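You operate a simulated robot arm through the tools that you are given. There is no shell and no other tool.

You are at the controls of a simulated robot arm. One attempt, no reset.

Task
Dry the wet number pad in the spot dryer for the time on the card.
Fine: hood shut, hands and what they hold out, while the lamp is on; hood open at the end. Where these are worked on the way, their far stop is far enough and under half their travel is too little: dryer hood.

Only the result counts: the job must be done as asked and must still hold three seconds after the hand-in. Knocking over, shifting, dropping, spilling or breaking anything else fails it.

Robot
A 6-joint arm with a two-finger gripper, fixed in place. Base frame: the origin is at the foot of the arm, x ahead of it, y to its left, z up; the work surface is at about z = 0.8. Units: m, rad, N and s.
Its first joint turns from -2.897 to 2.897 rad. Payload 3.43 kg.
Tool frame: the origin (TCP) lies between the finger pads and is the grasp point; the fingertips stand 0.02 m ahead of it; z points along the fingers, y is the line along which they close. Largest opening 0.19 m; the body of the gripper starts 0.248 m behind the TCP.
Orientation is that of the tool frame in the base frame, as a unit quaternion [x, y, z, w]. With the fingers straight down and closing along the base's y, the tool's x points along the base's -x, its y along +y and its z along -z.

Tools
- The arm moves only by the tool move_arm. Its argument "moves" is a list that holds one entry, the list of rows, each a list of 7 numbers: the shift along the tool's x, y, z in units of 25 mm (1.0 is 25 mm), then the turn, a rotation vector about the tool's x, y, z in units of 4 degrees (1.0 is 4 degrees), then the opening, from 0 (shut) to 1 (fully open). In form: [[[x, y, z, ax, ay, az, jaw], ...]]. A call has 1 to 20 rows; each row shifts and turns the commanded pose from where the row before left it, along the tool's axes as they then stand. A call with a number of a shift or a turn outside -1 to 1 is refused whole. A row lasts 0.2 s, in which the tool goes at most 0.05 m and 0.15 rad; a call with a longer step from one row to the next is refused whole, and so is a gripper value outside its range. A pose out of reach is approached as far as the arm can. The call stops where the force on the tool passes 60 N (or 10 N more than at its start, if that is more) or the arm is blocked; 0.2 s more then pass. Each finger travels about 0.045 m/s and halts on what it meets, pressing with about 23 N; the grip force reading is that of the motor and also rises with nothing between the fingers. The clock runs only during rows and for 0.2 s after the last one: add rows that do not move to give the fingers time. The reply holds the time, the measured pose of the TCP, the force on the tool along the base axes, the opening and the grip force, in the units named above and with some noise, with the torque about the TCP (base axes, N m) and any sound that the robot's microphone picked up.
- Cameras (640 x 400 px; columns grow to the right, rows downward): "scene" is fixed at [0.2193, -0.4998, 1.5682]; the picture's right is [0.59, -0.80, 0.00], its down [-0.62, -0.46, -0.63] and it looks along [0.51, 0.37, -0.78] (base axes); focal length 354 px, centre (320, 200). "wrist" rides on the gripper at [0.07, -0.008, -0.288] in the tool frame; the picture's right is [0.12, 0.99, 0.00], its down [-0.96, 0.12, -0.25] and it looks along [-0.25, 0.03, 0.97] (tool axes); focal length 261 px, centre (320, 200). There is no depth. A picture from a camera that has moved, and an enlarged one, comes with that camera's place and axes in the base frame and with its lens.
- get_image(camera): a new picture of that camera. No time passes.
- raise_lower(by): slides the trunk up (or, below 0, down) by that many m; the arm rides with it, the base frame stays. It gives what a move gives, with no picture.
- inspect(camera, box): a new picture of the part [left, top, right, bottom] of that camera's present view, enlarged. No time passes.
- close_job(): hands the job in; it is judged then, once.

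Nothing tells you positions but the pictures and the camera data. Unless the task says otherwise, let go and move clear before handing in.

The tools are called after ">>>" by a JSON object that holds its "fn" and its "kwargs". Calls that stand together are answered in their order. move_arm: Moves the arm, as the interface text tells. Its arguments: {"type":"object","properties":{"moves":{"type":"array","items":{"type":"array","items":{"type":"array","items":{"type":"number"}}}}},"required":["moves"]} The other tools are called the same way: raise_lower (by) slides the trunk up or down; get_image (camera) takes a picture; inspect (camera, box) takes an enlarged picture of a part of a camera's view; close_job () hands the job in.

At the start:

```text
time: 0.0
ee_pos: [0.7075, -0.1849, 1.1624]
tool_rot: [0.0, 1.0, 0.0, 0.0]
wrist_force: [0.0, 0.4, -0.4]
ft_torque: [-0.01, -0.02, -0.03]
width: 0.1901
gripper_force: 0.1
trunk travel left (down, up): [-0.125, 0.115]
```

scene: 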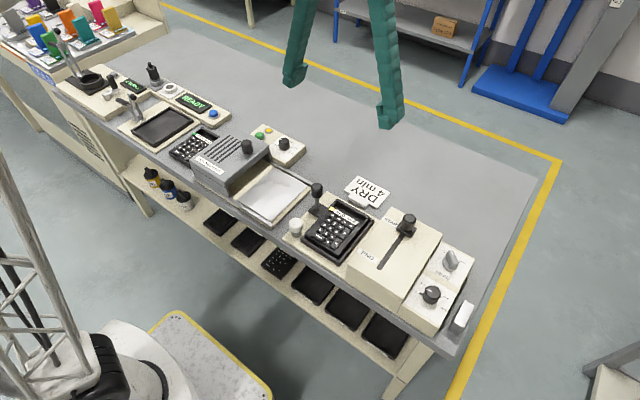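
wrist: 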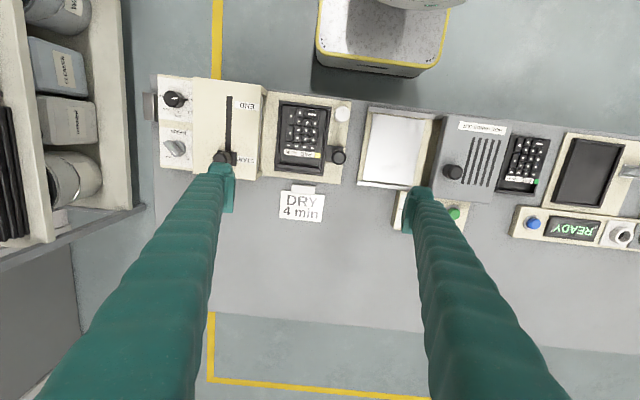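

I see a bench with several stations; a card reads "DRY 4 min". I'll look closer before moving anything.

>>> {"fn": "inspect", "kwargs": {"camera": "scene", "box": [160, 100, 320, 220]}}

>>> {"fn": "inspect", "kwargs": {"camera": "scene", "box": [280, 160, 480, 340]}}

>>> {"fn": "inspect", "kwargs": {"camera": "wrist", "box": [150, 60, 350, 230]}}

>>> {"fn": "inspect", "kwargs": {"camera": "wrist", "box": [340, 90, 640, 260]}}

>>> {"fn": "inspect", "kwargs": {"camera": "scene", "box": [0, 0, 240, 150]}}

```text
3.33 times, centred on (240, 160) of scene
camera zoom: at [0.2193, -0.4998, 1.5682], right [0.59, -0.8, 0.0], down [-0.62, -0.46, -0.63], along [0.51, 0.37, -0.78], focal length 1181 px, centre (587, 333)
```

zoom: 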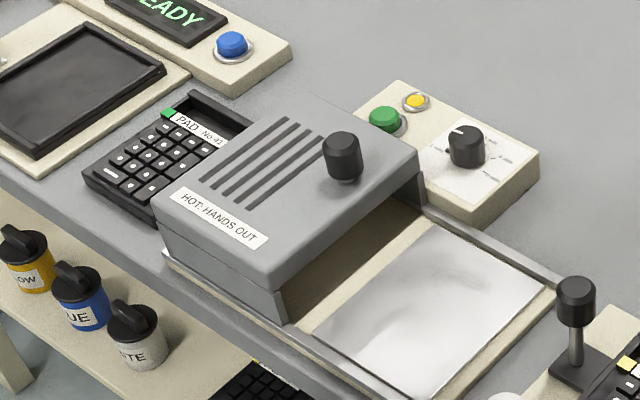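

```text
2.22 times, centred on (380, 250) of scene
camera zoom: at [0.2193, -0.4998, 1.5682], right [0.59, -0.8, 0.0], down [-0.62, -0.46, -0.63], along [0.51, 0.37, -0.78], focal length 787 px, centre (187, 89)
```

zoom: 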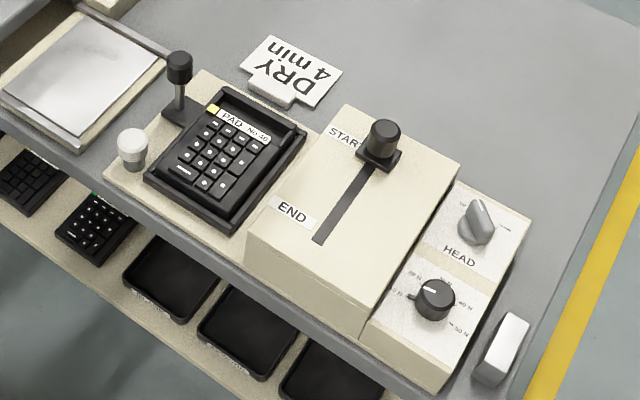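

```text
2.35 times, centred on (250, 145) of wrist
camera zoom: at [0.6367, -0.1949, 1.4488], right [-0.12, 0.99, 0.0], down [0.96, 0.12, 0.25], along [0.25, 0.03, -0.97], focal length 613 px, centre (485, 329)
```

zoom: 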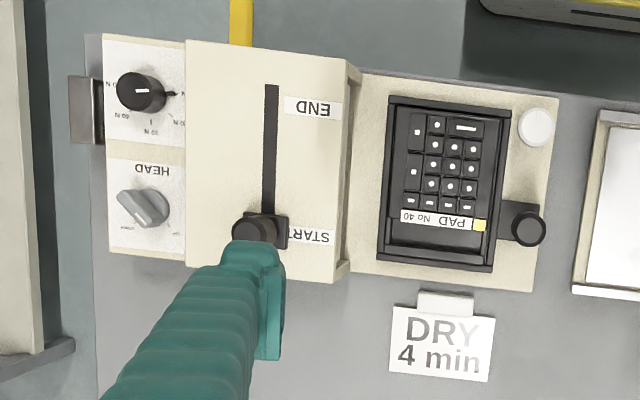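

```text
2.13 times, centred on (490, 175) of wrist
camera zoom: at [0.6367, -0.1949, 1.4488], right [-0.12, 0.99, 0.0], down [0.96, 0.12, 0.25], along [0.25, 0.03, -0.97], focal length 556 px, centre (-43, 253)
```

zoom: 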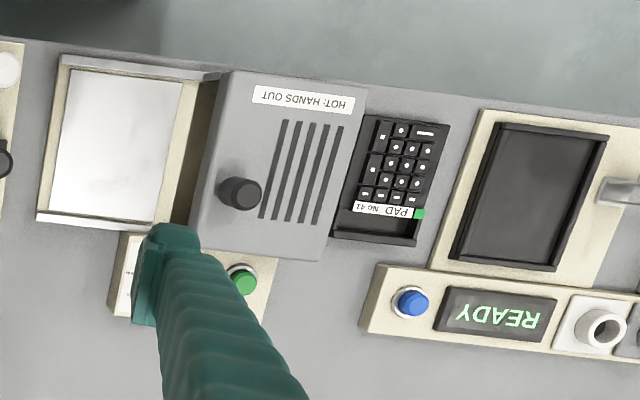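

```text
2.67 times, centred on (120, 75) of scene
camera zoom: at [0.2193, -0.4998, 1.5682], right [0.59, -0.8, 0.0], down [-0.62, -0.46, -0.63], along [0.51, 0.37, -0.78], focal length 945 px, centre (853, 533)
```

zoom: 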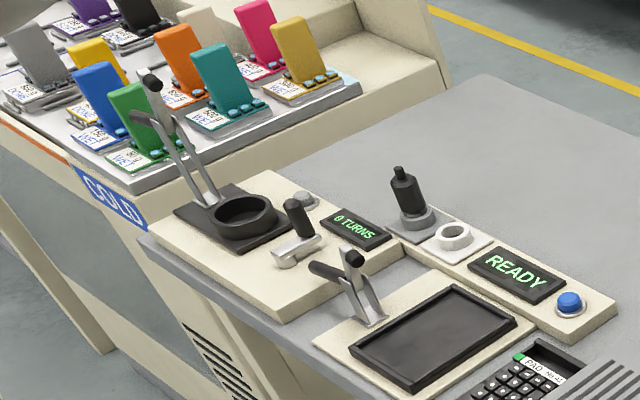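

I see two candidate pads (No 40 with a yellow tag in a fixture, No 41 with a green tag beside the hood) and more pads on the shelf. I need closer views to tell which one is wet and to read the dryer dial.

>>> {"fn": "inspect", "kwargs": {"camera": "scene", "box": [165, 120, 229, 170]}}

>>> {"fn": "inspect", "kwargs": {"camera": "scene", "box": [285, 180, 381, 270]}}

>>> {"fn": "inspect", "kwargs": {"camera": "scene", "box": [245, 118, 309, 168]}}

>>> {"fn": "inspect", "kwargs": {"camera": "scene", "box": [190, 200, 410, 360]}}

>>> {"fn": "inspect", "kwargs": {"camera": "wrist", "box": [260, 90, 360, 190]}}

>>> {"fn": "inspect", "kwargs": {"camera": "wrist", "box": [480, 120, 570, 210]}}

>>> {"fn": "inspect", "kwargs": {"camera": "scene", "box": [340, 170, 400, 215]}}

```text
8.00 times, centred on (197, 145) of scene
camera zoom: at [0.2193, -0.4998, 1.5682], right [0.59, -0.8, 0.0], down [-0.62, -0.46, -0.63], along [0.51, 0.37, -0.78], focal length 2834 px, centre (1304, 640)
```

zoom: 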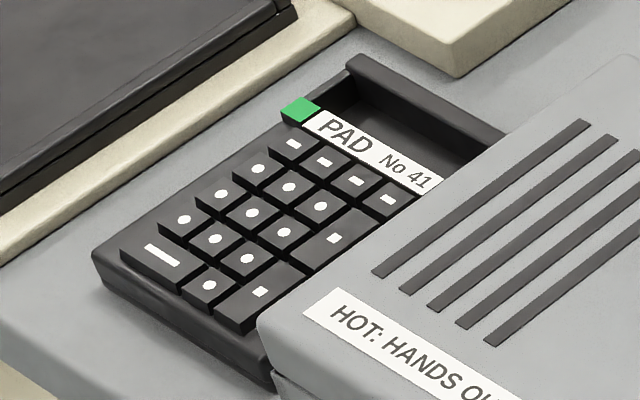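

```text
4.44 times, centred on (333, 225) of scene
camera zoom: at [0.2193, -0.4998, 1.5682], right [0.59, -0.8, 0.0], down [-0.62, -0.46, -0.63], along [0.51, 0.37, -0.78], focal length 1574 px, centre (262, 89)
```

zoom: 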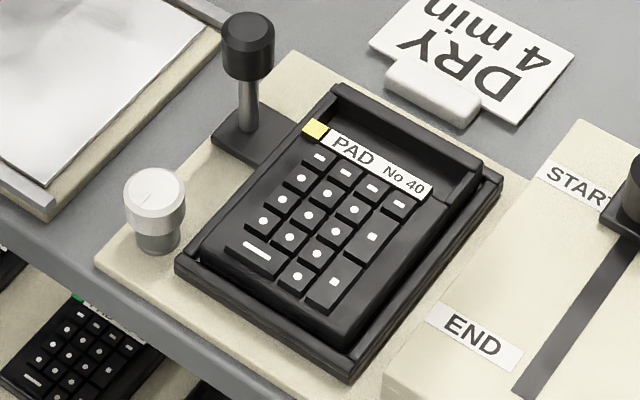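

```text
8.00 times, centred on (277, 143) of scene
camera zoom: at [0.2193, -0.4998, 1.5682], right [0.59, -0.8, 0.0], down [-0.62, -0.46, -0.63], along [0.51, 0.37, -0.78], focal length 2834 px, centre (664, 656)
```

zoom: 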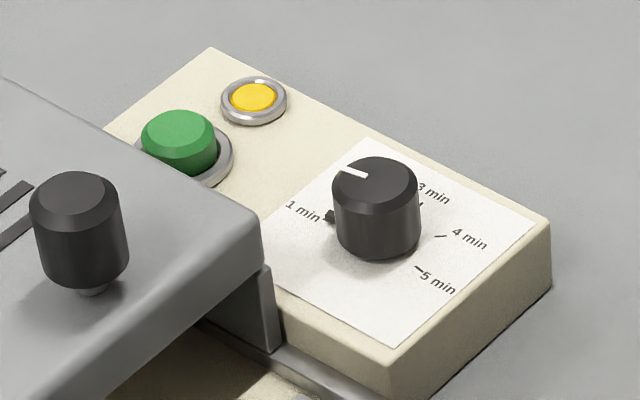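

```text
2.50 times, centred on (300, 280) of scene
camera zoom: at [0.2193, -0.4998, 1.5682], right [0.59, -0.8, 0.0], down [-0.62, -0.46, -0.63], along [0.51, 0.37, -0.78], focal length 886 px, centre (370, 0)
```

zoom: 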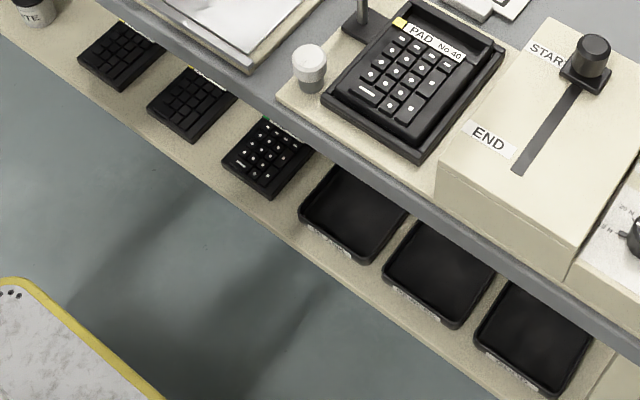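

```text
4.00 times, centred on (310, 140) of wrist
camera zoom: at [0.6367, -0.1949, 1.4488], right [-0.12, 0.99, 0.0], down [0.96, 0.12, 0.25], along [0.25, 0.03, -0.97], focal length 1043 px, centre (360, 440)
```

zoom: 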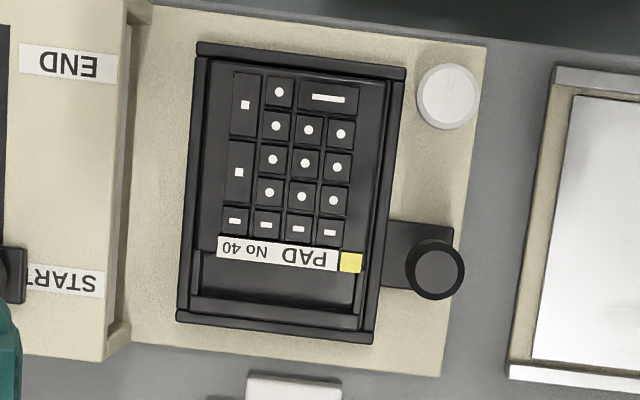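

```text
4.44 times, centred on (525, 165) of wrist
camera zoom: at [0.6367, -0.1949, 1.4488], right [-0.12, 0.99, 0.0], down [0.96, 0.12, 0.25], along [0.25, 0.03, -0.97], focal length 1158 px, centre (-591, 356)
```

zoom: 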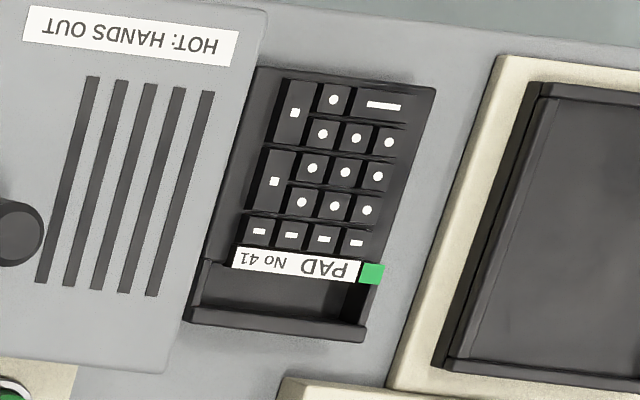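

```text
8.89 times, centred on (370, 192) of scene
camera zoom: at [0.2193, -0.4998, 1.5682], right [0.59, -0.8, 0.0], down [-0.62, -0.46, -0.63], along [0.51, 0.37, -0.78], focal length 3149 px, centre (-124, 267)
```

zoom: 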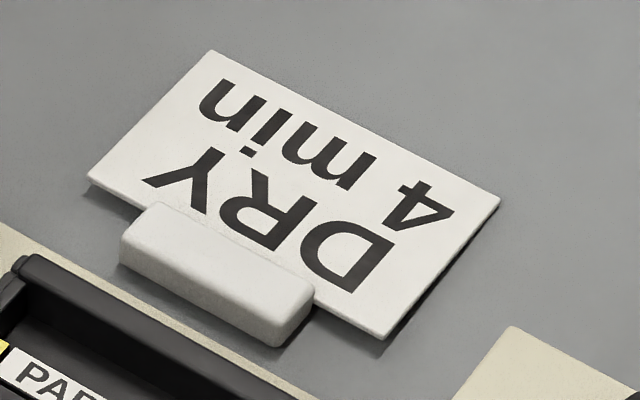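

Both pads carry legends; I can't yet tell wet from dry. I'll zoom into the shelf pads and the bench details for hints on what the tags mean.

>>> {"fn": "inspect", "kwargs": {"camera": "scene", "box": [195, 195, 305, 285]}}

>>> {"fn": "inspect", "kwargs": {"camera": "scene", "box": [280, 255, 420, 355]}}

>>> {"fn": "inspect", "kwargs": {"camera": "scene", "box": [130, 155, 210, 215]}}

>>> {"fn": "inspect", "kwargs": {"camera": "wrist", "box": [0, 0, 160, 260]}}

>>> {"fn": "inspect", "kwargs": {"camera": "scene", "box": [310, 200, 374, 260]}}

>>> {"fn": "inspect", "kwargs": {"camera": "scene", "box": [400, 230, 490, 340]}}

```text
4.44 times, centred on (250, 240) of scene
camera zoom: at [0.2193, -0.4998, 1.5682], right [0.59, -0.8, 0.0], down [-0.62, -0.46, -0.63], along [0.51, 0.37, -0.78], focal length 1574 px, centre (631, 22)
```

zoom: 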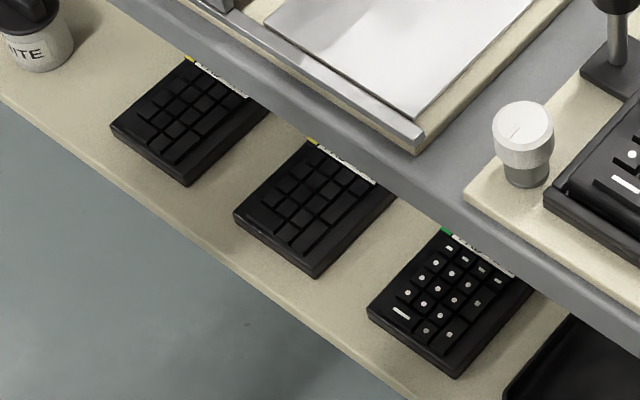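

```text
4.00 times, centred on (350, 305) of scene
camera zoom: at [0.2193, -0.4998, 1.5682], right [0.59, -0.8, 0.0], down [-0.62, -0.46, -0.63], along [0.51, 0.37, -0.78], focal length 1417 px, centre (200, -220)
```

zoom: 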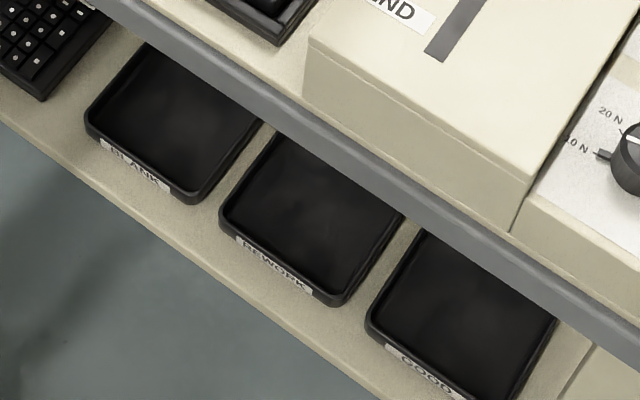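

```text
6.67 times, centred on (170, 185) of scene
camera zoom: at [0.2193, -0.4998, 1.5682], right [0.59, -0.8, 0.0], down [-0.62, -0.46, -0.63], along [0.51, 0.37, -0.78], focal length 2362 px, centre (1320, 300)
```

zoom: 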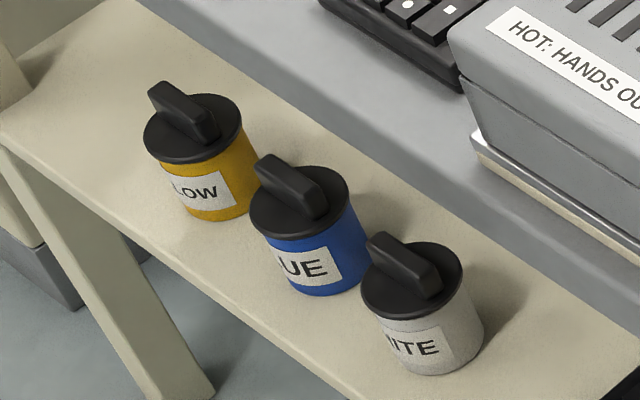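

```text
1.54 times, centred on (80, 130) of wrist
camera zoom: at [0.6367, -0.1949, 1.4488], right [-0.12, 0.99, 0.0], down [0.96, 0.12, 0.25], along [0.25, 0.03, -0.97], focal length 401 px, centre (689, 308)
```

zoom: 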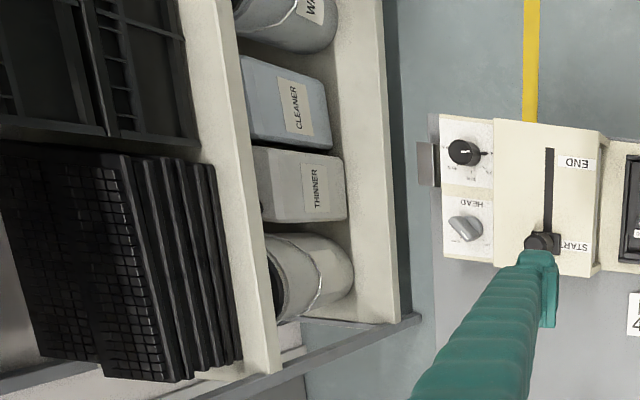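

```text
6.67 times, centred on (342, 230) of scene
camera zoom: at [0.2193, -0.4998, 1.5682], right [0.59, -0.8, 0.0], down [-0.62, -0.46, -0.63], along [0.51, 0.37, -0.78], focal length 2362 px, centre (173, 0)
```

zoom: 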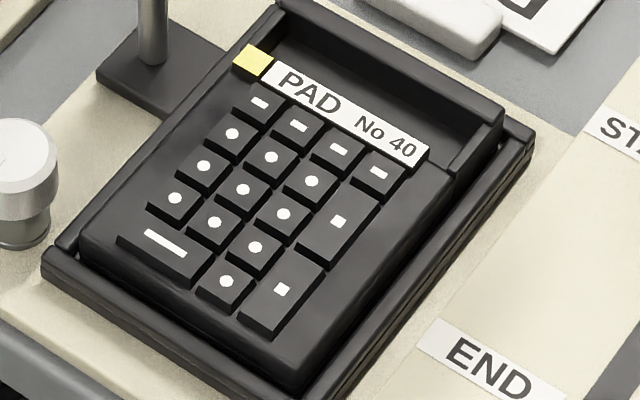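

```text
3.64 times, centred on (445, 285) of scene
camera zoom: at [0.2193, -0.4998, 1.5682], right [0.59, -0.8, 0.0], down [-0.62, -0.46, -0.63], along [0.51, 0.37, -0.78], focal length 1288 px, centre (-134, -109)
```

zoom: 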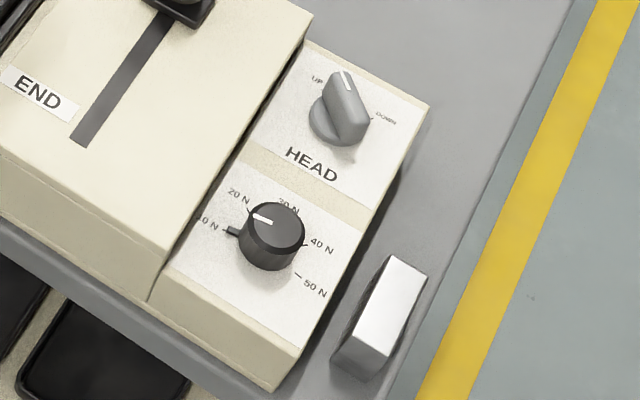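

Shelf pads show the tag meaning: blanks have yellow tags, and the finished printed pad has green. So printed pad No 40 with its yellow tag, sitting in the print nest, is most likely the wet one. I'll move left at height to look at the dryer and its timer from above.

>>> {"fn": "move_arm", "kwargs": {"moves": [[[0, 1, 0, 0, 0, 0, 1], [0, 1, 0, 0, 0, 0, 1], [0, 1, 0, 0, 0, 0, 1], [0, 1, 0, 0, 0, 0, 1], [0, 1, 0, 0, 0, 0, 1], [0, 1, 0, 0, 0, 0, 1], [0, 1, 0, 0, 0, 0, 1], [0, 1, 0, 0, 0, 0, 1]]]}}

>>> {"fn": "get_image", "kwargs": {"camera": "wrist"}}

>>> {"fn": "inspect", "kwargs": {"camera": "wrist", "box": [240, 80, 400, 240]}}

>>> {"fn": "get_image", "kwargs": {"camera": "scene"}}

```text
time: 1.8
ee_pos: [0.7076, 0.0145, 1.1623]
tool_rot: [0.0, 1.0, 0.0, 0.0]
wrist_force: [-0.6, 0.1, -1.0]
ft_torque: [0.11, 0.03, 0.02]
width: 0.1902
gripper_force: 0.1
trunk travel left (down, up): [-0.125, 0.115]
```

```text
taken
camera wrist: at [0.6364, 0.005, 1.449], right [-0.12, 0.99, 0.0], down [0.96, 0.12, 0.25], along [0.25, 0.03, -0.97], focal length 261 px, centre (320, 200)
```

wrist: 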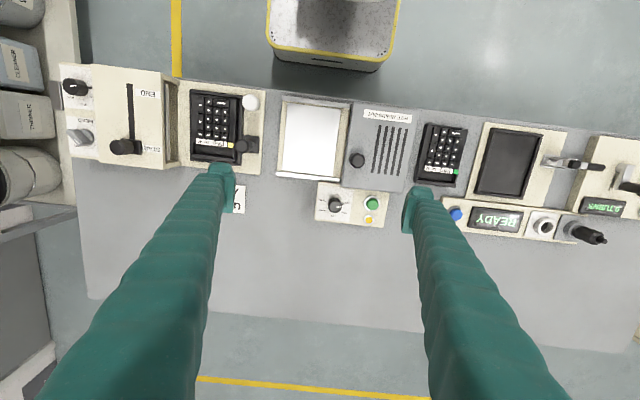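

```text
2.50 times, centred on (320, 160) of wrist
camera zoom: at [0.6364, 0.005, 1.449], right [-0.12, 0.99, 0.0], down [0.96, 0.12, 0.25], along [0.25, 0.03, -0.97], focal length 652 px, centre (320, 300)
```

zoom: 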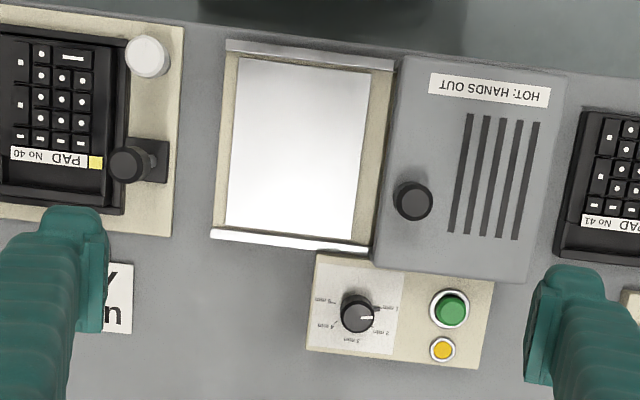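

```text
taken
```

scene: 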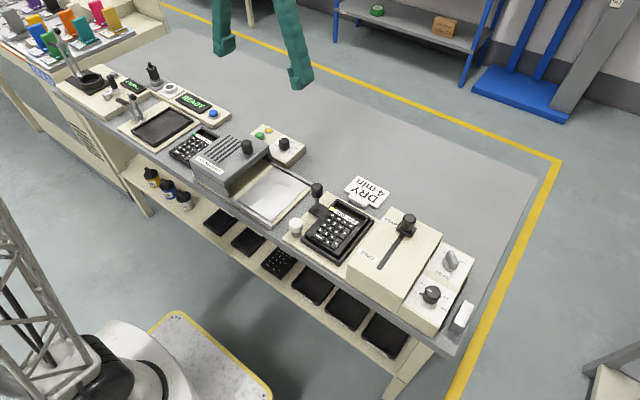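

The timer, start button (green) and yellow button sit behind the hood. I'll zoom in to read the dial and the print-nest details.

>>> {"fn": "inspect", "kwargs": {"camera": "wrist", "box": [310, 175, 400, 231]}}

>>> {"fn": "inspect", "kwargs": {"camera": "wrist", "box": [175, 80, 275, 180]}}

>>> {"fn": "inspect", "kwargs": {"camera": "wrist", "box": [265, 85, 425, 200]}}

>>> {"fn": "inspect", "kwargs": {"camera": "scene", "box": [180, 130, 330, 225]}}

```text
7.11 times, centred on (355, 203) of wrist
camera zoom: at [0.6364, 0.005, 1.449], right [-0.12, 0.99, 0.0], down [0.96, 0.12, 0.25], along [0.25, 0.03, -0.97], focal length 1854 px, centre (71, 179)
```

zoom: 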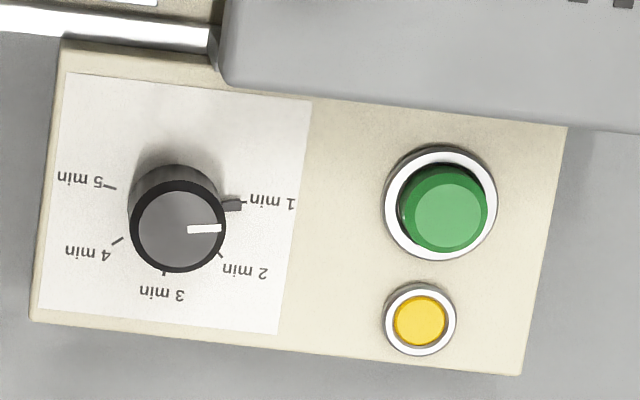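

```text
4.00 times, centred on (225, 130) of wrist
camera zoom: at [0.6364, 0.005, 1.449], right [-0.12, 0.99, 0.0], down [0.96, 0.12, 0.25], along [0.25, 0.03, -0.97], focal length 1043 px, centre (700, 480)
```

zoom: 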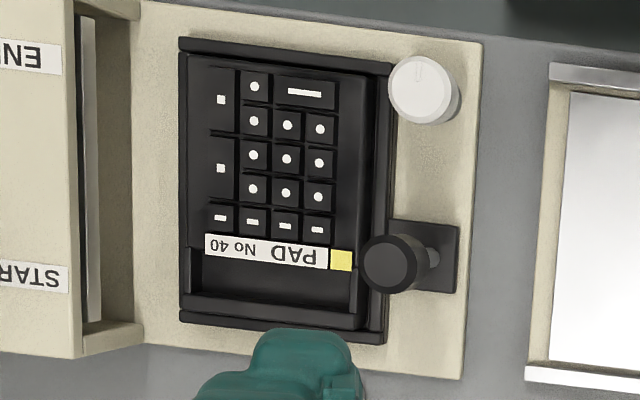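

```text
3.48 times, centred on (345, 142) of wrist
camera zoom: at [0.6364, 0.005, 1.449], right [-0.12, 0.99, 0.0], down [0.96, 0.12, 0.25], along [0.25, 0.03, -0.97], focal length 907 px, centre (233, 400)
```

zoom: 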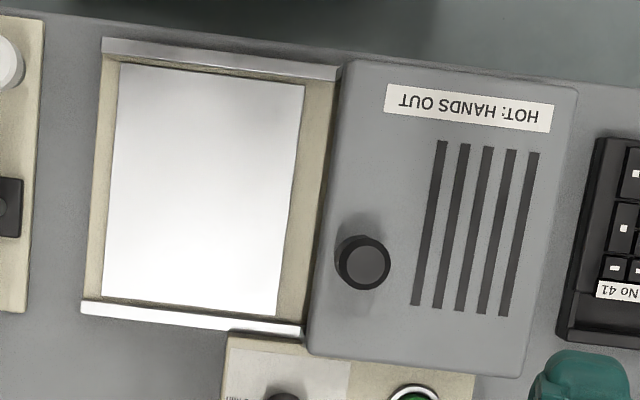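

```text
4.21 times, centred on (255, 178) of scene
camera zoom: at [0.2193, -0.4998, 1.5682], right [0.59, -0.8, 0.0], down [-0.62, -0.46, -0.63], along [0.51, 0.37, -0.78], focal length 1492 px, centre (594, 295)
```

zoom: 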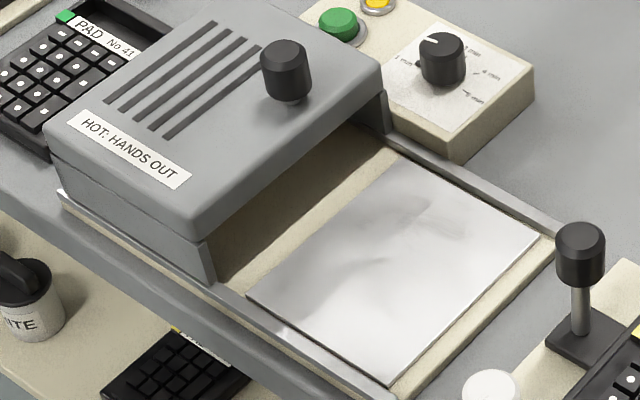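

The timer pointer stands at 1 min and needs to go clockwise (from above) to 4 min. I'll move the camera nearer to pad 40's nest to understand its black knob and white knob.

>>> {"fn": "move_arm", "kwargs": {"moves": [[[0.41, -0.858, 0.569, 0, 0, 0, 1], [0.41, -0.858, 0.569, 0, 0, 0, 1], [0.41, -0.858, 0.569, 0, 0, 0, 1], [0.41, -0.858, 0.569, 0, 0, 0, 1], [0.41, -0.858, 0.569, 0, 0, 0, 1], [0.41, -0.858, 0.569, 0, 0, 0, 1], [0.41, -0.858, 0.569, 0, 0, 0, 1], [0.41, -0.858, 0.569, 0, 0, 0, 1], [0.41, -0.858, 0.569, 0, 0, 0, 1], [0.41, -0.858, 0.569, 0, 0, 0, 1]]]}}

>>> {"fn": "get_image", "kwargs": {"camera": "wrist"}}

>>> {"fn": "inspect", "kwargs": {"camera": "wrist", "box": [230, 80, 410, 220]}}

```text
time: 4.0
ee_pos: [0.6048, -0.2004, 1.0194]
tool_rot: [-0.001, 1.0, 0.0, -0.001]
wrist_force: [0.8, 0.8, 0.9]
ft_torque: [-0.05, 0.0, -0.03]
width: 0.19
gripper_force: 0.0
trunk travel left (down, up): [-0.125, 0.115]
```

```text
taken
camera wrist: at [0.5343, -0.2093, 1.3066], right [-0.12, 0.99, 0.0], down [0.96, 0.12, 0.25], along [0.25, 0.03, -0.97], focal length 261 px, centre (320, 200)
```

wrist: 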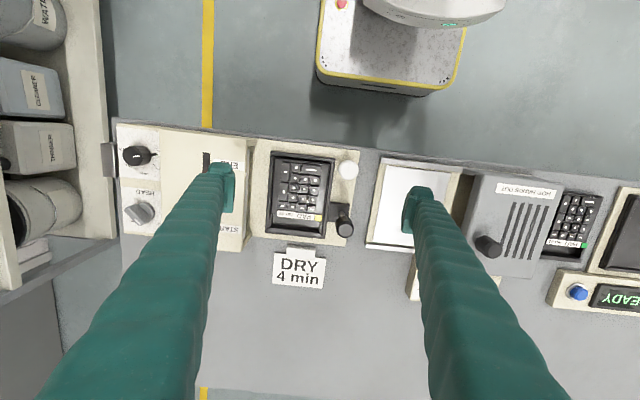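

```text
2.86 times, centred on (320, 150) of wrist
camera zoom: at [0.5343, -0.2093, 1.3066], right [-0.12, 0.99, 0.0], down [0.96, 0.12, 0.25], along [0.25, 0.03, -0.97], focal length 745 px, centre (320, 343)
```

zoom: 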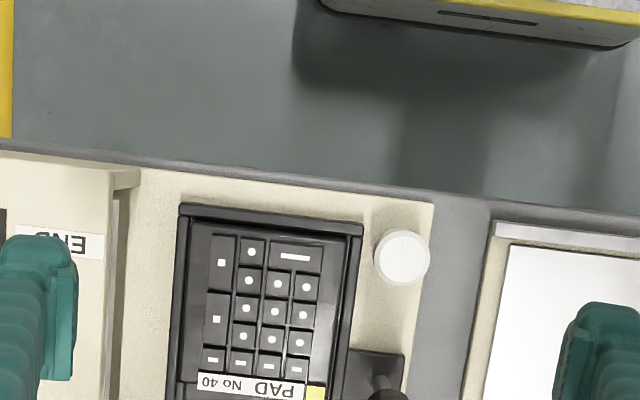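

>>> {"fn": "inspect", "kwargs": {"camera": "wrist", "box": [250, 140, 370, 250]}}

>>> {"fn": "inspect", "kwargs": {"camera": "wrist", "box": [310, 150, 370, 245]}}

>>> {"fn": "inspect", "kwargs": {"camera": "scene", "box": [285, 175, 345, 245]}}

>>> {"fn": "inspect", "kwargs": {"camera": "scene", "box": [100, 80, 240, 165]}}

```text
3.64 times, centred on (310, 195) of wrist
camera zoom: at [0.5343, -0.2093, 1.3066], right [-0.12, 0.99, 0.0], down [0.96, 0.12, 0.25], along [0.25, 0.03, -0.97], focal length 948 px, centre (356, 218)
```

zoom: 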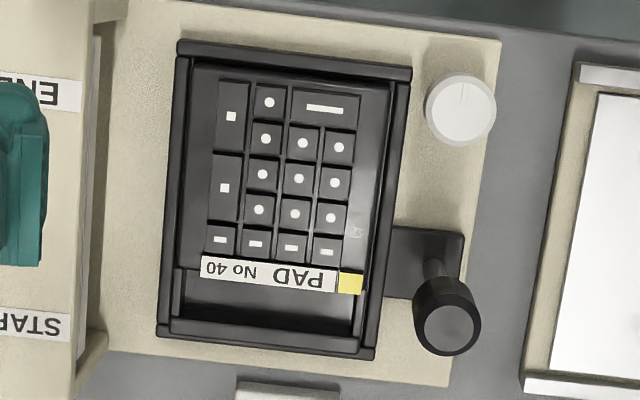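

```text
4.21 times, centred on (340, 198) of wrist
camera zoom: at [0.5343, -0.2093, 1.3066], right [-0.12, 0.99, 0.0], down [0.96, 0.12, 0.25], along [0.25, 0.03, -0.97], focal length 1098 px, centre (236, 210)
```

zoom: 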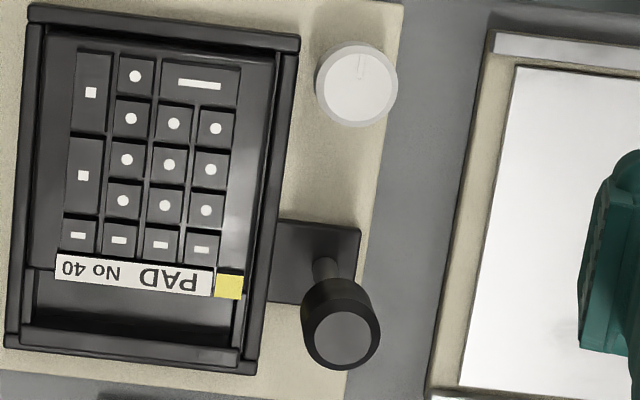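

```text
5.71 times, centred on (315, 210) of scene
camera zoom: at [0.2193, -0.4998, 1.5682], right [0.59, -0.8, 0.0], down [-0.62, -0.46, -0.63], along [0.51, 0.37, -0.78], focal length 2024 px, centre (349, 143)
```

zoom: 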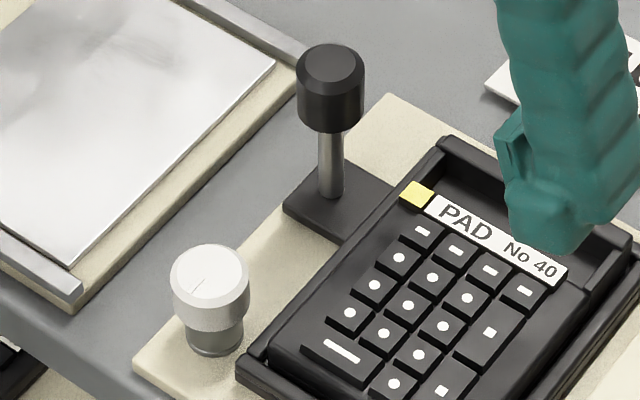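

```text
4.57 times, centred on (170, 122) of scene
camera zoom: at [0.2193, -0.4998, 1.5682], right [0.59, -0.8, 0.0], down [-0.62, -0.46, -0.63], along [0.51, 0.37, -0.78], focal length 1619 px, centre (1006, 554)
```

zoom: 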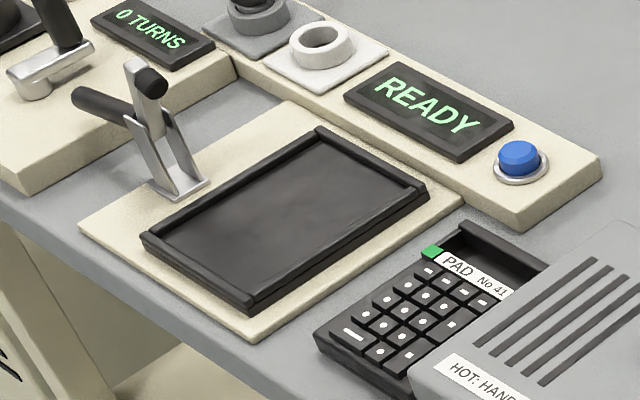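

Triangulating the views: pad 40 sits at about (0.655, -0.235), its top at z≈0.847, and stands clear of the nest rim. The dryer plate is centred near (0.656, -0.015), the hood knob is at (0.68, 0.086, 0.93), and the timer knob is at (0.797, 0.061) with its top at z≈0.863. I'll set the timer first, so I'm moving over it and turning the gripper -90°.

>>> {"fn": "move_arm", "kwargs": {"moves": [[[-0.697, 0.947, 0, 0, 0, 0, 0.6], [-0.697, 0.947, 0, 0, 0, 0, 0.6], [-0.697, 0.947, 0, 0, 0, 0, 0.6], [-0.697, 0.947, 0, 0, 0, 0, 0.6], [-0.697, 0.947, 0, 0, 0, 0, 0.6], [-0.697, 0.947, 0, 0, 0, 0, 0.6], [-0.697, 0.947, 0, 0, 0, 0, 0.6], [-0.697, 0.947, 0, 0, 0, 0, 0.6], [-0.697, 0.947, 0, 0, 0, 0, 0.6], [-0.697, 0.947, 0, 0, 0, 0, 0.6], [-0.697, 0.947, 0, 0, 0, 0, 0.6], [0, 0, 0, 0, 0, -1, 0.28], [0, 0, 0, 0, 0, -1, 0.28], [0, 0, 0, 0, 0, -1, 0.28], [0, 0, 0, 0, 0, -1, 0.28], [0, 0, 0, 0, 0, -1, 0.28], [0, 0, 0, 0, 0, -1, 0.28], [0, 0, 0, 0, 0, -1, 0.28], [0, 0, 0, 0, 0, -1, 0.28], [0, 0, 0, 0, 0, -1, 0.28]]]}}

>>> {"fn": "move_arm", "kwargs": {"moves": [[[0, 0, 0, 0, 0, -1, 0.28], [0, 0, 0, 0, 0, -1, 0.28], [0, 0, 0, 0, 0, -1, 0.28], [0, 0, 0, 0, 0, -1, 0.28], [0, 0, 0, 0, 0, -1, 0.28], [0, 0, 0, 0, 0, -1, 0.28], [0, 0, 0, 0, 0, -1, 0.28], [0, 0, 0, 0, 0, -1, 0.28], [0, 0, 0, 0, 0, -1, 0.28], [0, 0, 0, 0, 0, -1, 0.28], [0, 0, 0, 0, 0, -1, 0.28], [0, 0, 0, 0, 0, -1, 0.28], [0, 0, 0, 0, 0, -1, 0.28], [0, 0, 0, 0, 0, -0.5, 0.28], [0, 0, 0, 0, 0, 0, 0.28]]]}}

>>> {"fn": "get_image", "kwargs": {"camera": "wrist"}}

>>> {"fn": "get_image", "kwargs": {"camera": "scene"}}

```text
time: 8.2
ee_pos: [0.7957, 0.0605, 1.0196]
tool_rot: [-0.31, 0.951, 0.001, 0.0]
wrist_force: [-0.1, 0.3, 1.5]
ft_torque: [0.0, -0.03, 0.02]
width: 0.0532
gripper_force: 0.0
trunk travel left (down, up): [-0.125, 0.115]
```

```text
time: 11.4
ee_pos: [0.7966, 0.0603, 1.0195]
tool_rot: [0.708, -0.706, 0.0, 0.0]
wrist_force: [-0.3, 0.3, -0.5]
ft_torque: [0.02, 0.01, -0.02]
width: 0.0529
gripper_force: 0.0
trunk travel left (down, up): [-0.125, 0.115]
```

```text
taken
camera wrist: at [0.8049, -0.0099, 1.307], right [-0.99, -0.12, 0.0], down [-0.12, 0.96, 0.25], along [-0.03, 0.25, -0.97], focal length 261 px, centre (320, 200)
```

wrist: 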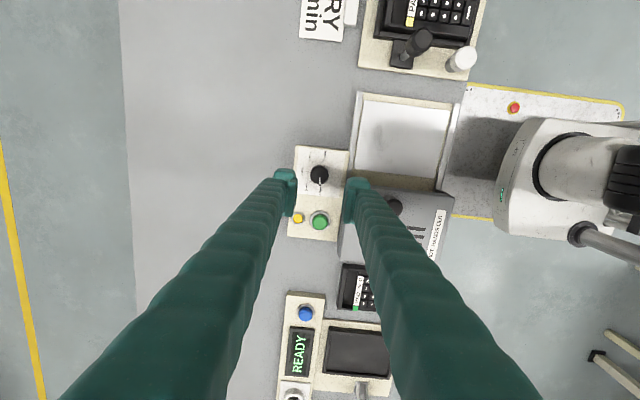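

```text
taken
```

scene: 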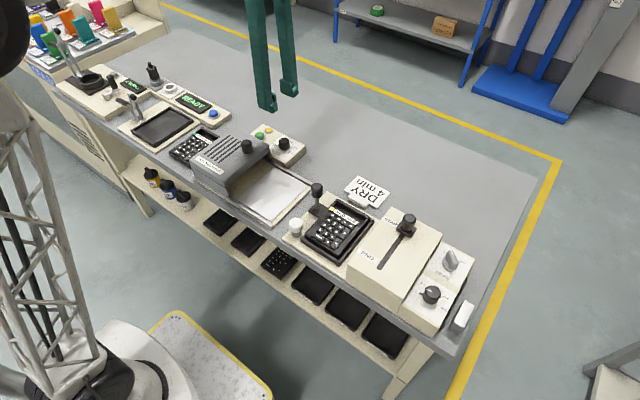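

The gripper is turned and above the timer, with the fingers straddling along base x. I'll check the knob position from this view before going down.

>>> {"fn": "inspect", "kwargs": {"camera": "wrist", "box": [270, 140, 370, 240]}}

```text
4.00 times, centred on (320, 190) of wrist
camera zoom: at [0.8049, -0.0099, 1.307], right [-0.99, -0.12, 0.0], down [-0.12, 0.96, 0.25], along [-0.03, 0.25, -0.97], focal length 1043 px, centre (320, 240)
```

zoom: 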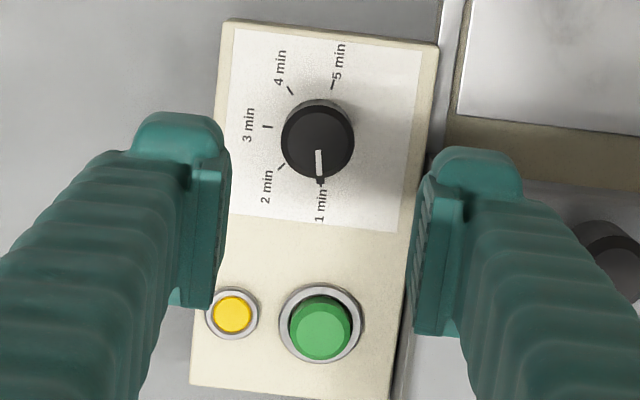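

Knob top confirmed at (0.798, 0.060). I'll descend so the fingertips overlap the knob by about 17 mm, then close.

>>> {"fn": "move_arm", "kwargs": {"moves": [[[0, -0.05, 0.9, 0, 0, 0, 0.28], [0, 0, 0.9, 0, 0, 0, 0.28], [0, 0, 0.9, 0, 0, 0, 0.28], [0, 0, 0.9, 0, 0, 0, 0.28], [0, 0, 0.9, 0, 0, 0, 0.28], [0, 0, 0.9, 0, 0, 0, 0.28], [0, 0, 0.4, 0, 0, 0, 0.28], [0, 0, 0.34, 0, 0, 0, 0.28], [0, 0, 0, 0, 0, 0, 0.28]]]}}

>>> {"fn": "inspect", "kwargs": {"camera": "scene", "box": [240, 100, 330, 175]}}

>>> {"fn": "inspect", "kwargs": {"camera": "wrist", "box": [250, 120, 390, 260]}}

```text
time: 12.9
ee_pos: [0.7991, 0.06, 0.8926]
tool_rot: [0.707, -0.707, 0.005, -0.005]
wrist_force: [-2.3, -1.0, 35.5]
ft_torque: [0.37, 1.94, 0.1]
width: 0.0566
gripper_force: 2.6
trunk travel left (down, up): [-0.125, 0.115]
stopped in row 7: the force on the tool passed its limit at 79 N (the readings are from after the stop); the commanded pose is now the measured one
```

```text
5.33 times, centred on (285, 138) of scene
camera zoom: at [0.2193, -0.4998, 1.5682], right [0.59, -0.8, 0.0], down [-0.62, -0.46, -0.63], along [0.51, 0.37, -0.78], focal length 1889 px, centre (507, 533)
```

zoom: 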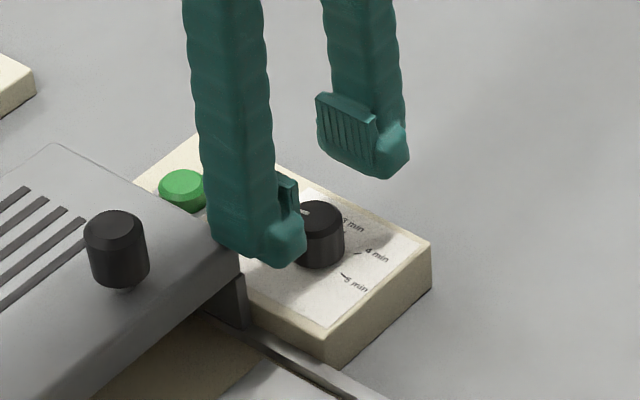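

```text
2.86 times, centred on (320, 190) of wrist
camera zoom: at [0.8035, -0.0105, 1.1797], right [-0.99, -0.12, -0.01], down [-0.12, 0.96, 0.25], along [-0.02, 0.25, -0.97], focal length 745 px, centre (320, 229)
```

zoom: 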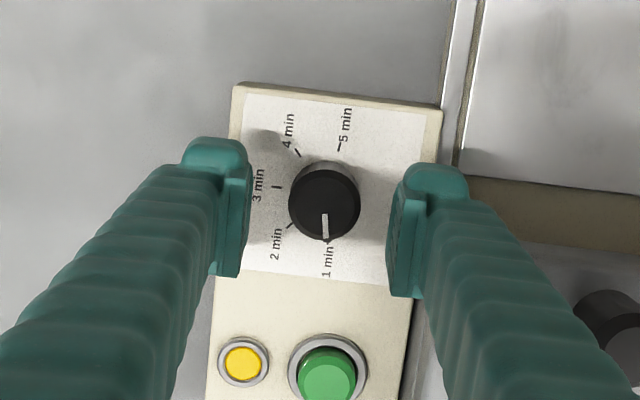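

The lower finger came down on the corner of the hood top: the fingers are bulkier behind the pads than listed. Nothing looks displaced and the dial is still at 1 min. I'll rise and turn so the fingers close along base y instead, well clear of the hood.

>>> {"fn": "move_arm", "kwargs": {"moves": [[[0, 0, -1, 0, 0, 0, 0.28], [0, 0, -1, 0, 0, 0, 0.28], [0, 0, -1, -0.2, 0, 0, 0.28], [0, 0, 0, 0, 0, -1, 0.28], [0, 0, 0, 0, 0, -1, 0.28], [0, 0, 0, 0, 0, -1, 0.28], [0, 0, 0, 0, 0, -1, 0.28], [0, 0, 0, 0, 0, -1, 0.28], [0, 0, 0, 0, 0, -1, 0.28], [0, 0, 0, 0, 0, -1, 0.28], [0, 0, 0, 0, 0, -1, 0.28], [0, 0, 0, 0, 0, -1, 0.28], [0, 0, 0, 0, 0, -1, 0.28], [0, 0, 0, 0, 0, -1, 0.28], [0, 0, 0, 0, 0, -1, 0.28], [0, 0, 0, 0, 0, -1, 0.28], [0, 0, 0, 0, 0, -1, 0.28], [0, 0, 0, 0, 0, -1, 0.28], [0, 0, 0, 0, 0, -1, 0.28]]]}}

>>> {"fn": "move_arm", "kwargs": {"moves": [[[0, 0, 0, 0, 0, -1, 0.28], [0, 0, 0, 0, 0, -1, 0.28], [0, 0, 0, 0, 0, -1, 0.28], [0, 0, 0, 0, 0, -1, 0.28], [0, 0, 0, 0, 0, -1, 0.28], [0, 0, 0, 0, 0, -0.25, 0.28], [0, 0, 0, 0, 0, 0, 0.28]]]}}

>>> {"fn": "get_image", "kwargs": {"camera": "wrist"}}

>>> {"fn": "inspect", "kwargs": {"camera": "scene", "box": [180, 90, 330, 185]}}

```text
time: 16.9
ee_pos: [0.7977, 0.061, 0.9639]
tool_rot: [0.974, -0.224, -0.002, -0.001]
wrist_force: [0.6, 0.2, 0.2]
ft_torque: [-0.01, -0.01, -0.01]
width: 0.0531
gripper_force: 0.1
trunk travel left (down, up): [-0.125, 0.115]
```

```text
time: 18.5
ee_pos: [0.798, 0.0612, 0.9637]
tool_rot: [0.999, -0.043, -0.002, -0.001]
wrist_force: [-0.4, -0.8, 0.7]
ft_torque: [0.05, 0.02, -0.01]
width: 0.053
gripper_force: 0.1
trunk travel left (down, up): [-0.125, 0.115]
```

```text
taken
camera wrist: at [0.8709, 0.0625, 1.251], right [0.03, -1.0, 0.0], down [-0.97, -0.03, 0.25], along [-0.25, -0.01, -0.97], focal length 261 px, centre (320, 200)
```

wrist: 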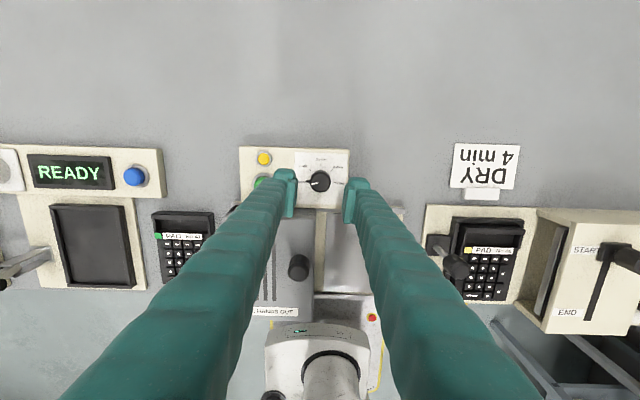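

```text
4.21 times, centred on (255, 138) of scene
camera zoom: at [0.2193, -0.4998, 1.5682], right [0.59, -0.8, 0.0], down [-0.62, -0.46, -0.63], along [0.51, 0.37, -0.78], focal length 1492 px, centre (594, 463)
```

zoom: 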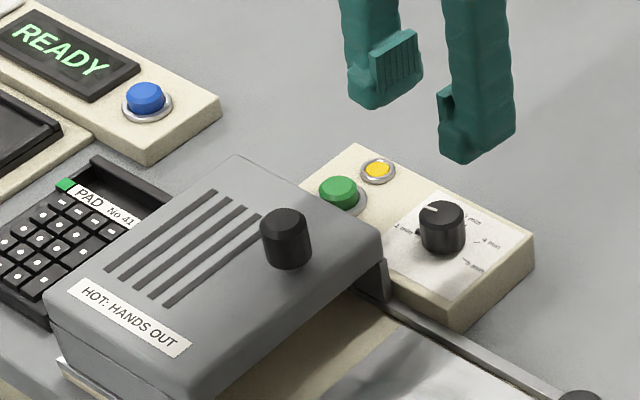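

The hood is unchanged and the tool is now aligned along base y. I'll check the alignment over the knob, then descend.

>>> {"fn": "inspect", "kwargs": {"camera": "wrist", "box": [270, 140, 370, 220]}}

```text
5.00 times, centred on (320, 180) of wrist
camera zoom: at [0.8709, 0.0625, 1.251], right [0.03, -1.0, 0.0], down [-0.97, -0.03, 0.25], along [-0.25, -0.01, -0.97], focal length 1303 px, centre (320, 300)
```

zoom: 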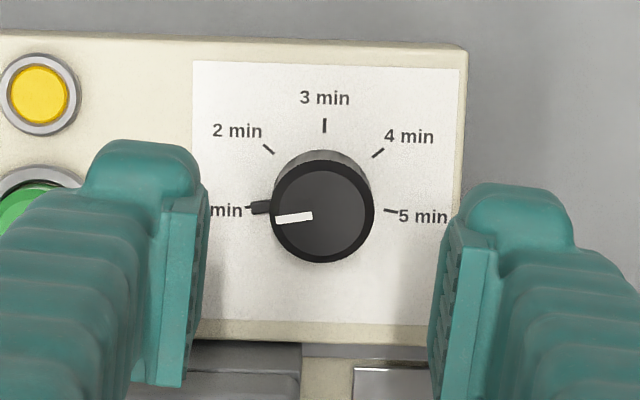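

Aligned to within about 2 mm. Descending with fingertips at z≈0.849, above the pointer stub, then gripping.

>>> {"fn": "move_arm", "kwargs": {"moves": [[[0, 0.06, 0.9, 0, 0, 0, 0.25], [0, 0, 0.9, 0, 0, 0, 0.25], [0, 0, 0.9, 0, 0, 0, 0.25], [0, 0, 0.6, 0, 0, 0, 0.25], [0, 0, 0.3, 0, 0, 0, 0.25], [0, 0, 0.19, 0, 0, 0, 0.25], [0, 0, 0, 0, 0, 0, 0.25]]]}}

>>> {"fn": "inspect", "kwargs": {"camera": "scene", "box": [240, 90, 340, 175]}}

>>> {"fn": "inspect", "kwargs": {"camera": "wrist", "box": [260, 140, 380, 240]}}

```text
time: 20.1
ee_pos: [0.7975, 0.0594, 0.8689]
tool_rot: [0.999, -0.045, -0.001, -0.001]
wrist_force: [-0.9, -1.0, 0.1]
ft_torque: [0.02, 0.02, 0.0]
width: 0.0475
gripper_force: 0.1
trunk travel left (down, up): [-0.125, 0.115]
```

```text
4.71 times, centred on (290, 132) of scene
camera zoom: at [0.2193, -0.4998, 1.5682], right [0.59, -0.8, 0.0], down [-0.62, -0.46, -0.63], along [0.51, 0.37, -0.78], focal length 1667 px, centre (461, 518)
```

zoom: 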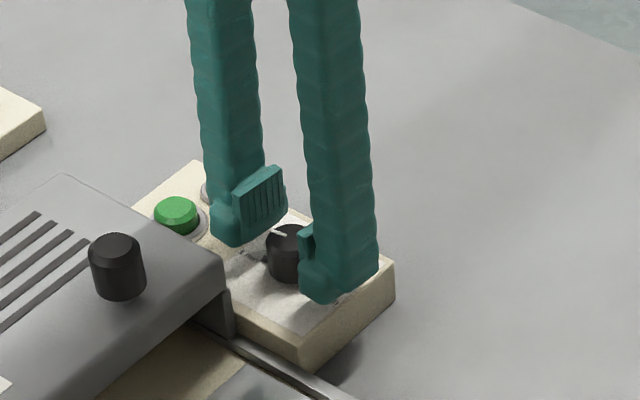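

```text
4.00 times, centred on (320, 190) of wrist
camera zoom: at [0.8706, 0.061, 1.1562], right [0.03, -1.0, 0.0], down [-0.97, -0.03, 0.25], along [-0.25, -0.01, -0.97], focal length 1043 px, centre (320, 240)
```

zoom: 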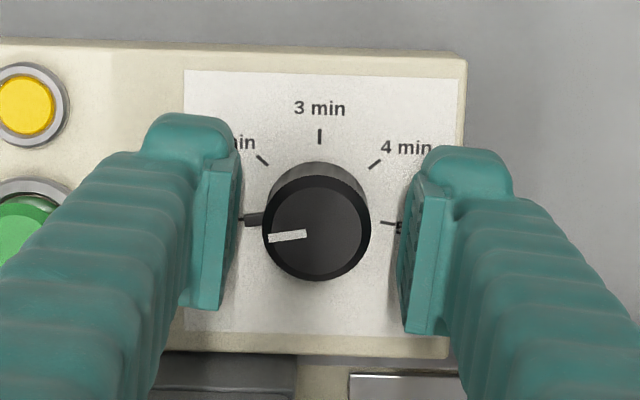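

The fingers straddle the knob with clearance everywhere. Closing on it.

>>> {"fn": "move_arm", "kwargs": {"moves": [[[0, 0, 0, 0, 0, 0, 0.1], [0, 0, 0, 0, 0, 0, 0.1], [0, 0, 0, 0, 0, 0, 0.1], [0, 0, 0, 0, 0, 0, 0.1]]]}}

>>> {"fn": "inspect", "kwargs": {"camera": "wrist", "box": [260, 140, 380, 240]}}

```text
time: 21.1
ee_pos: [0.798, 0.0606, 0.87]
tool_rot: [0.999, -0.043, -0.001, 0.0]
wrist_force: [1.8, 6.1, -1.9]
ft_torque: [0.1, -0.04, -0.02]
width: 0.031
gripper_force: 44.9
trunk travel left (down, up): [-0.125, 0.115]
```

```text
4.00 times, centred on (320, 190) of wrist
camera zoom: at [0.8706, 0.0618, 1.1561], right [0.03, -1.0, 0.0], down [-0.97, -0.03, 0.25], along [-0.25, -0.01, -0.97], focal length 1043 px, centre (320, 240)
```

zoom: 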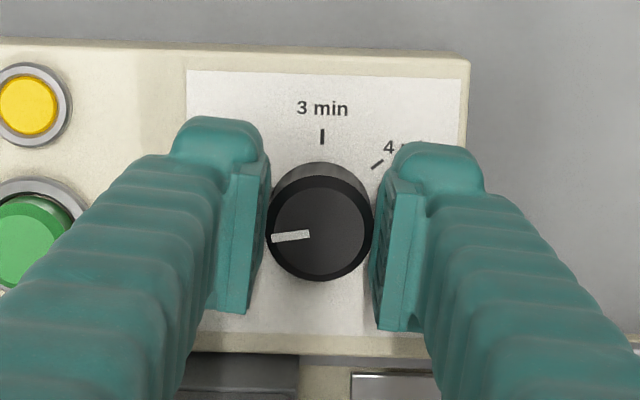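

Gripped (31 mm wide). Now turning clockwise (tool +z); first a short turn to confirm that the dial follows.

>>> {"fn": "move_arm", "kwargs": {"moves": [[[0, -0.04, 0, 0, 0, 0, 0.1], [0, 0, 0, 0, 0, 1, 0.1], [0, 0, 0, 0, 0, 1, 0.1], [0, 0, 0, 0, 0, 1, 0.1], [0, 0, 0, 0, 0, 1, 0.1], [0, 0, 0, 0, 0, 1, 0.1], [0, 0, 0, 0, 0, 1, 0.1], [0, 0, 0, 0, 0, 1, 0.1], [0, 0, 0, 0, 0, 1, 0.1], [0, 0, 0, 0, 0, 1, 0.1], [0, 0, 0, 0, 0, 1, 0.1]]]}}

>>> {"fn": "inspect", "kwargs": {"camera": "wrist", "box": [260, 140, 380, 240]}}

>>> {"fn": "inspect", "kwargs": {"camera": "scene", "box": [240, 90, 340, 175]}}

```text
time: 23.5
ee_pos: [0.7981, 0.0597, 0.8694]
tool_rot: [0.924, -0.383, -0.002, 0.0]
wrist_force: [1.0, -7.0, 3.3]
ft_torque: [-0.01, 0.04, 0.0]
width: 0.0308
gripper_force: 45.2
trunk travel left (down, up): [-0.125, 0.115]
```

```text
4.00 times, centred on (320, 190) of wrist
camera zoom: at [0.8552, 0.0151, 1.1561], right [-0.62, -0.79, 0.0], down [-0.76, 0.6, 0.25], along [-0.2, 0.15, -0.97], focal length 1043 px, centre (320, 240)
```

zoom: 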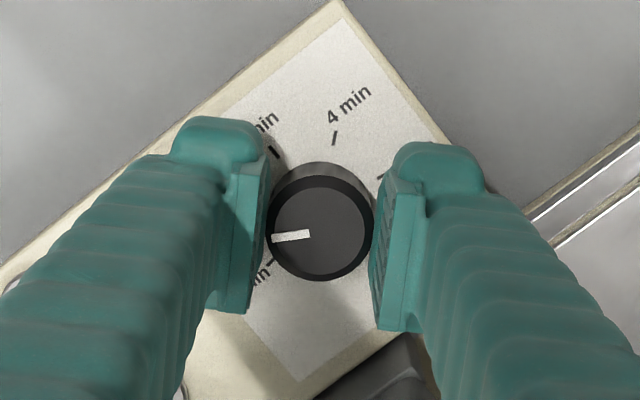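

```text
4.71 times, centred on (290, 132) of scene
camera zoom: at [0.2193, -0.4998, 1.5682], right [0.59, -0.8, 0.0], down [-0.62, -0.46, -0.63], along [0.51, 0.37, -0.78], focal length 1667 px, centre (461, 518)
```

zoom: 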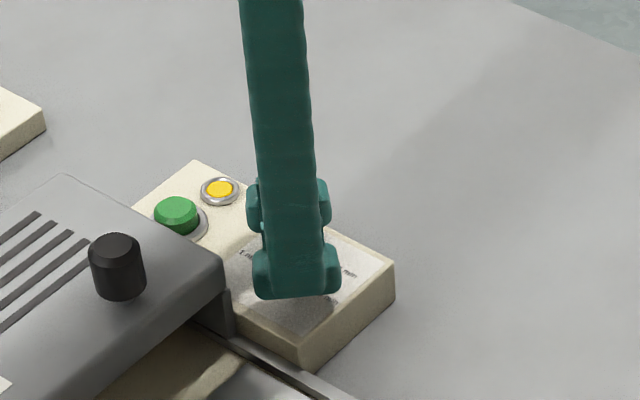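

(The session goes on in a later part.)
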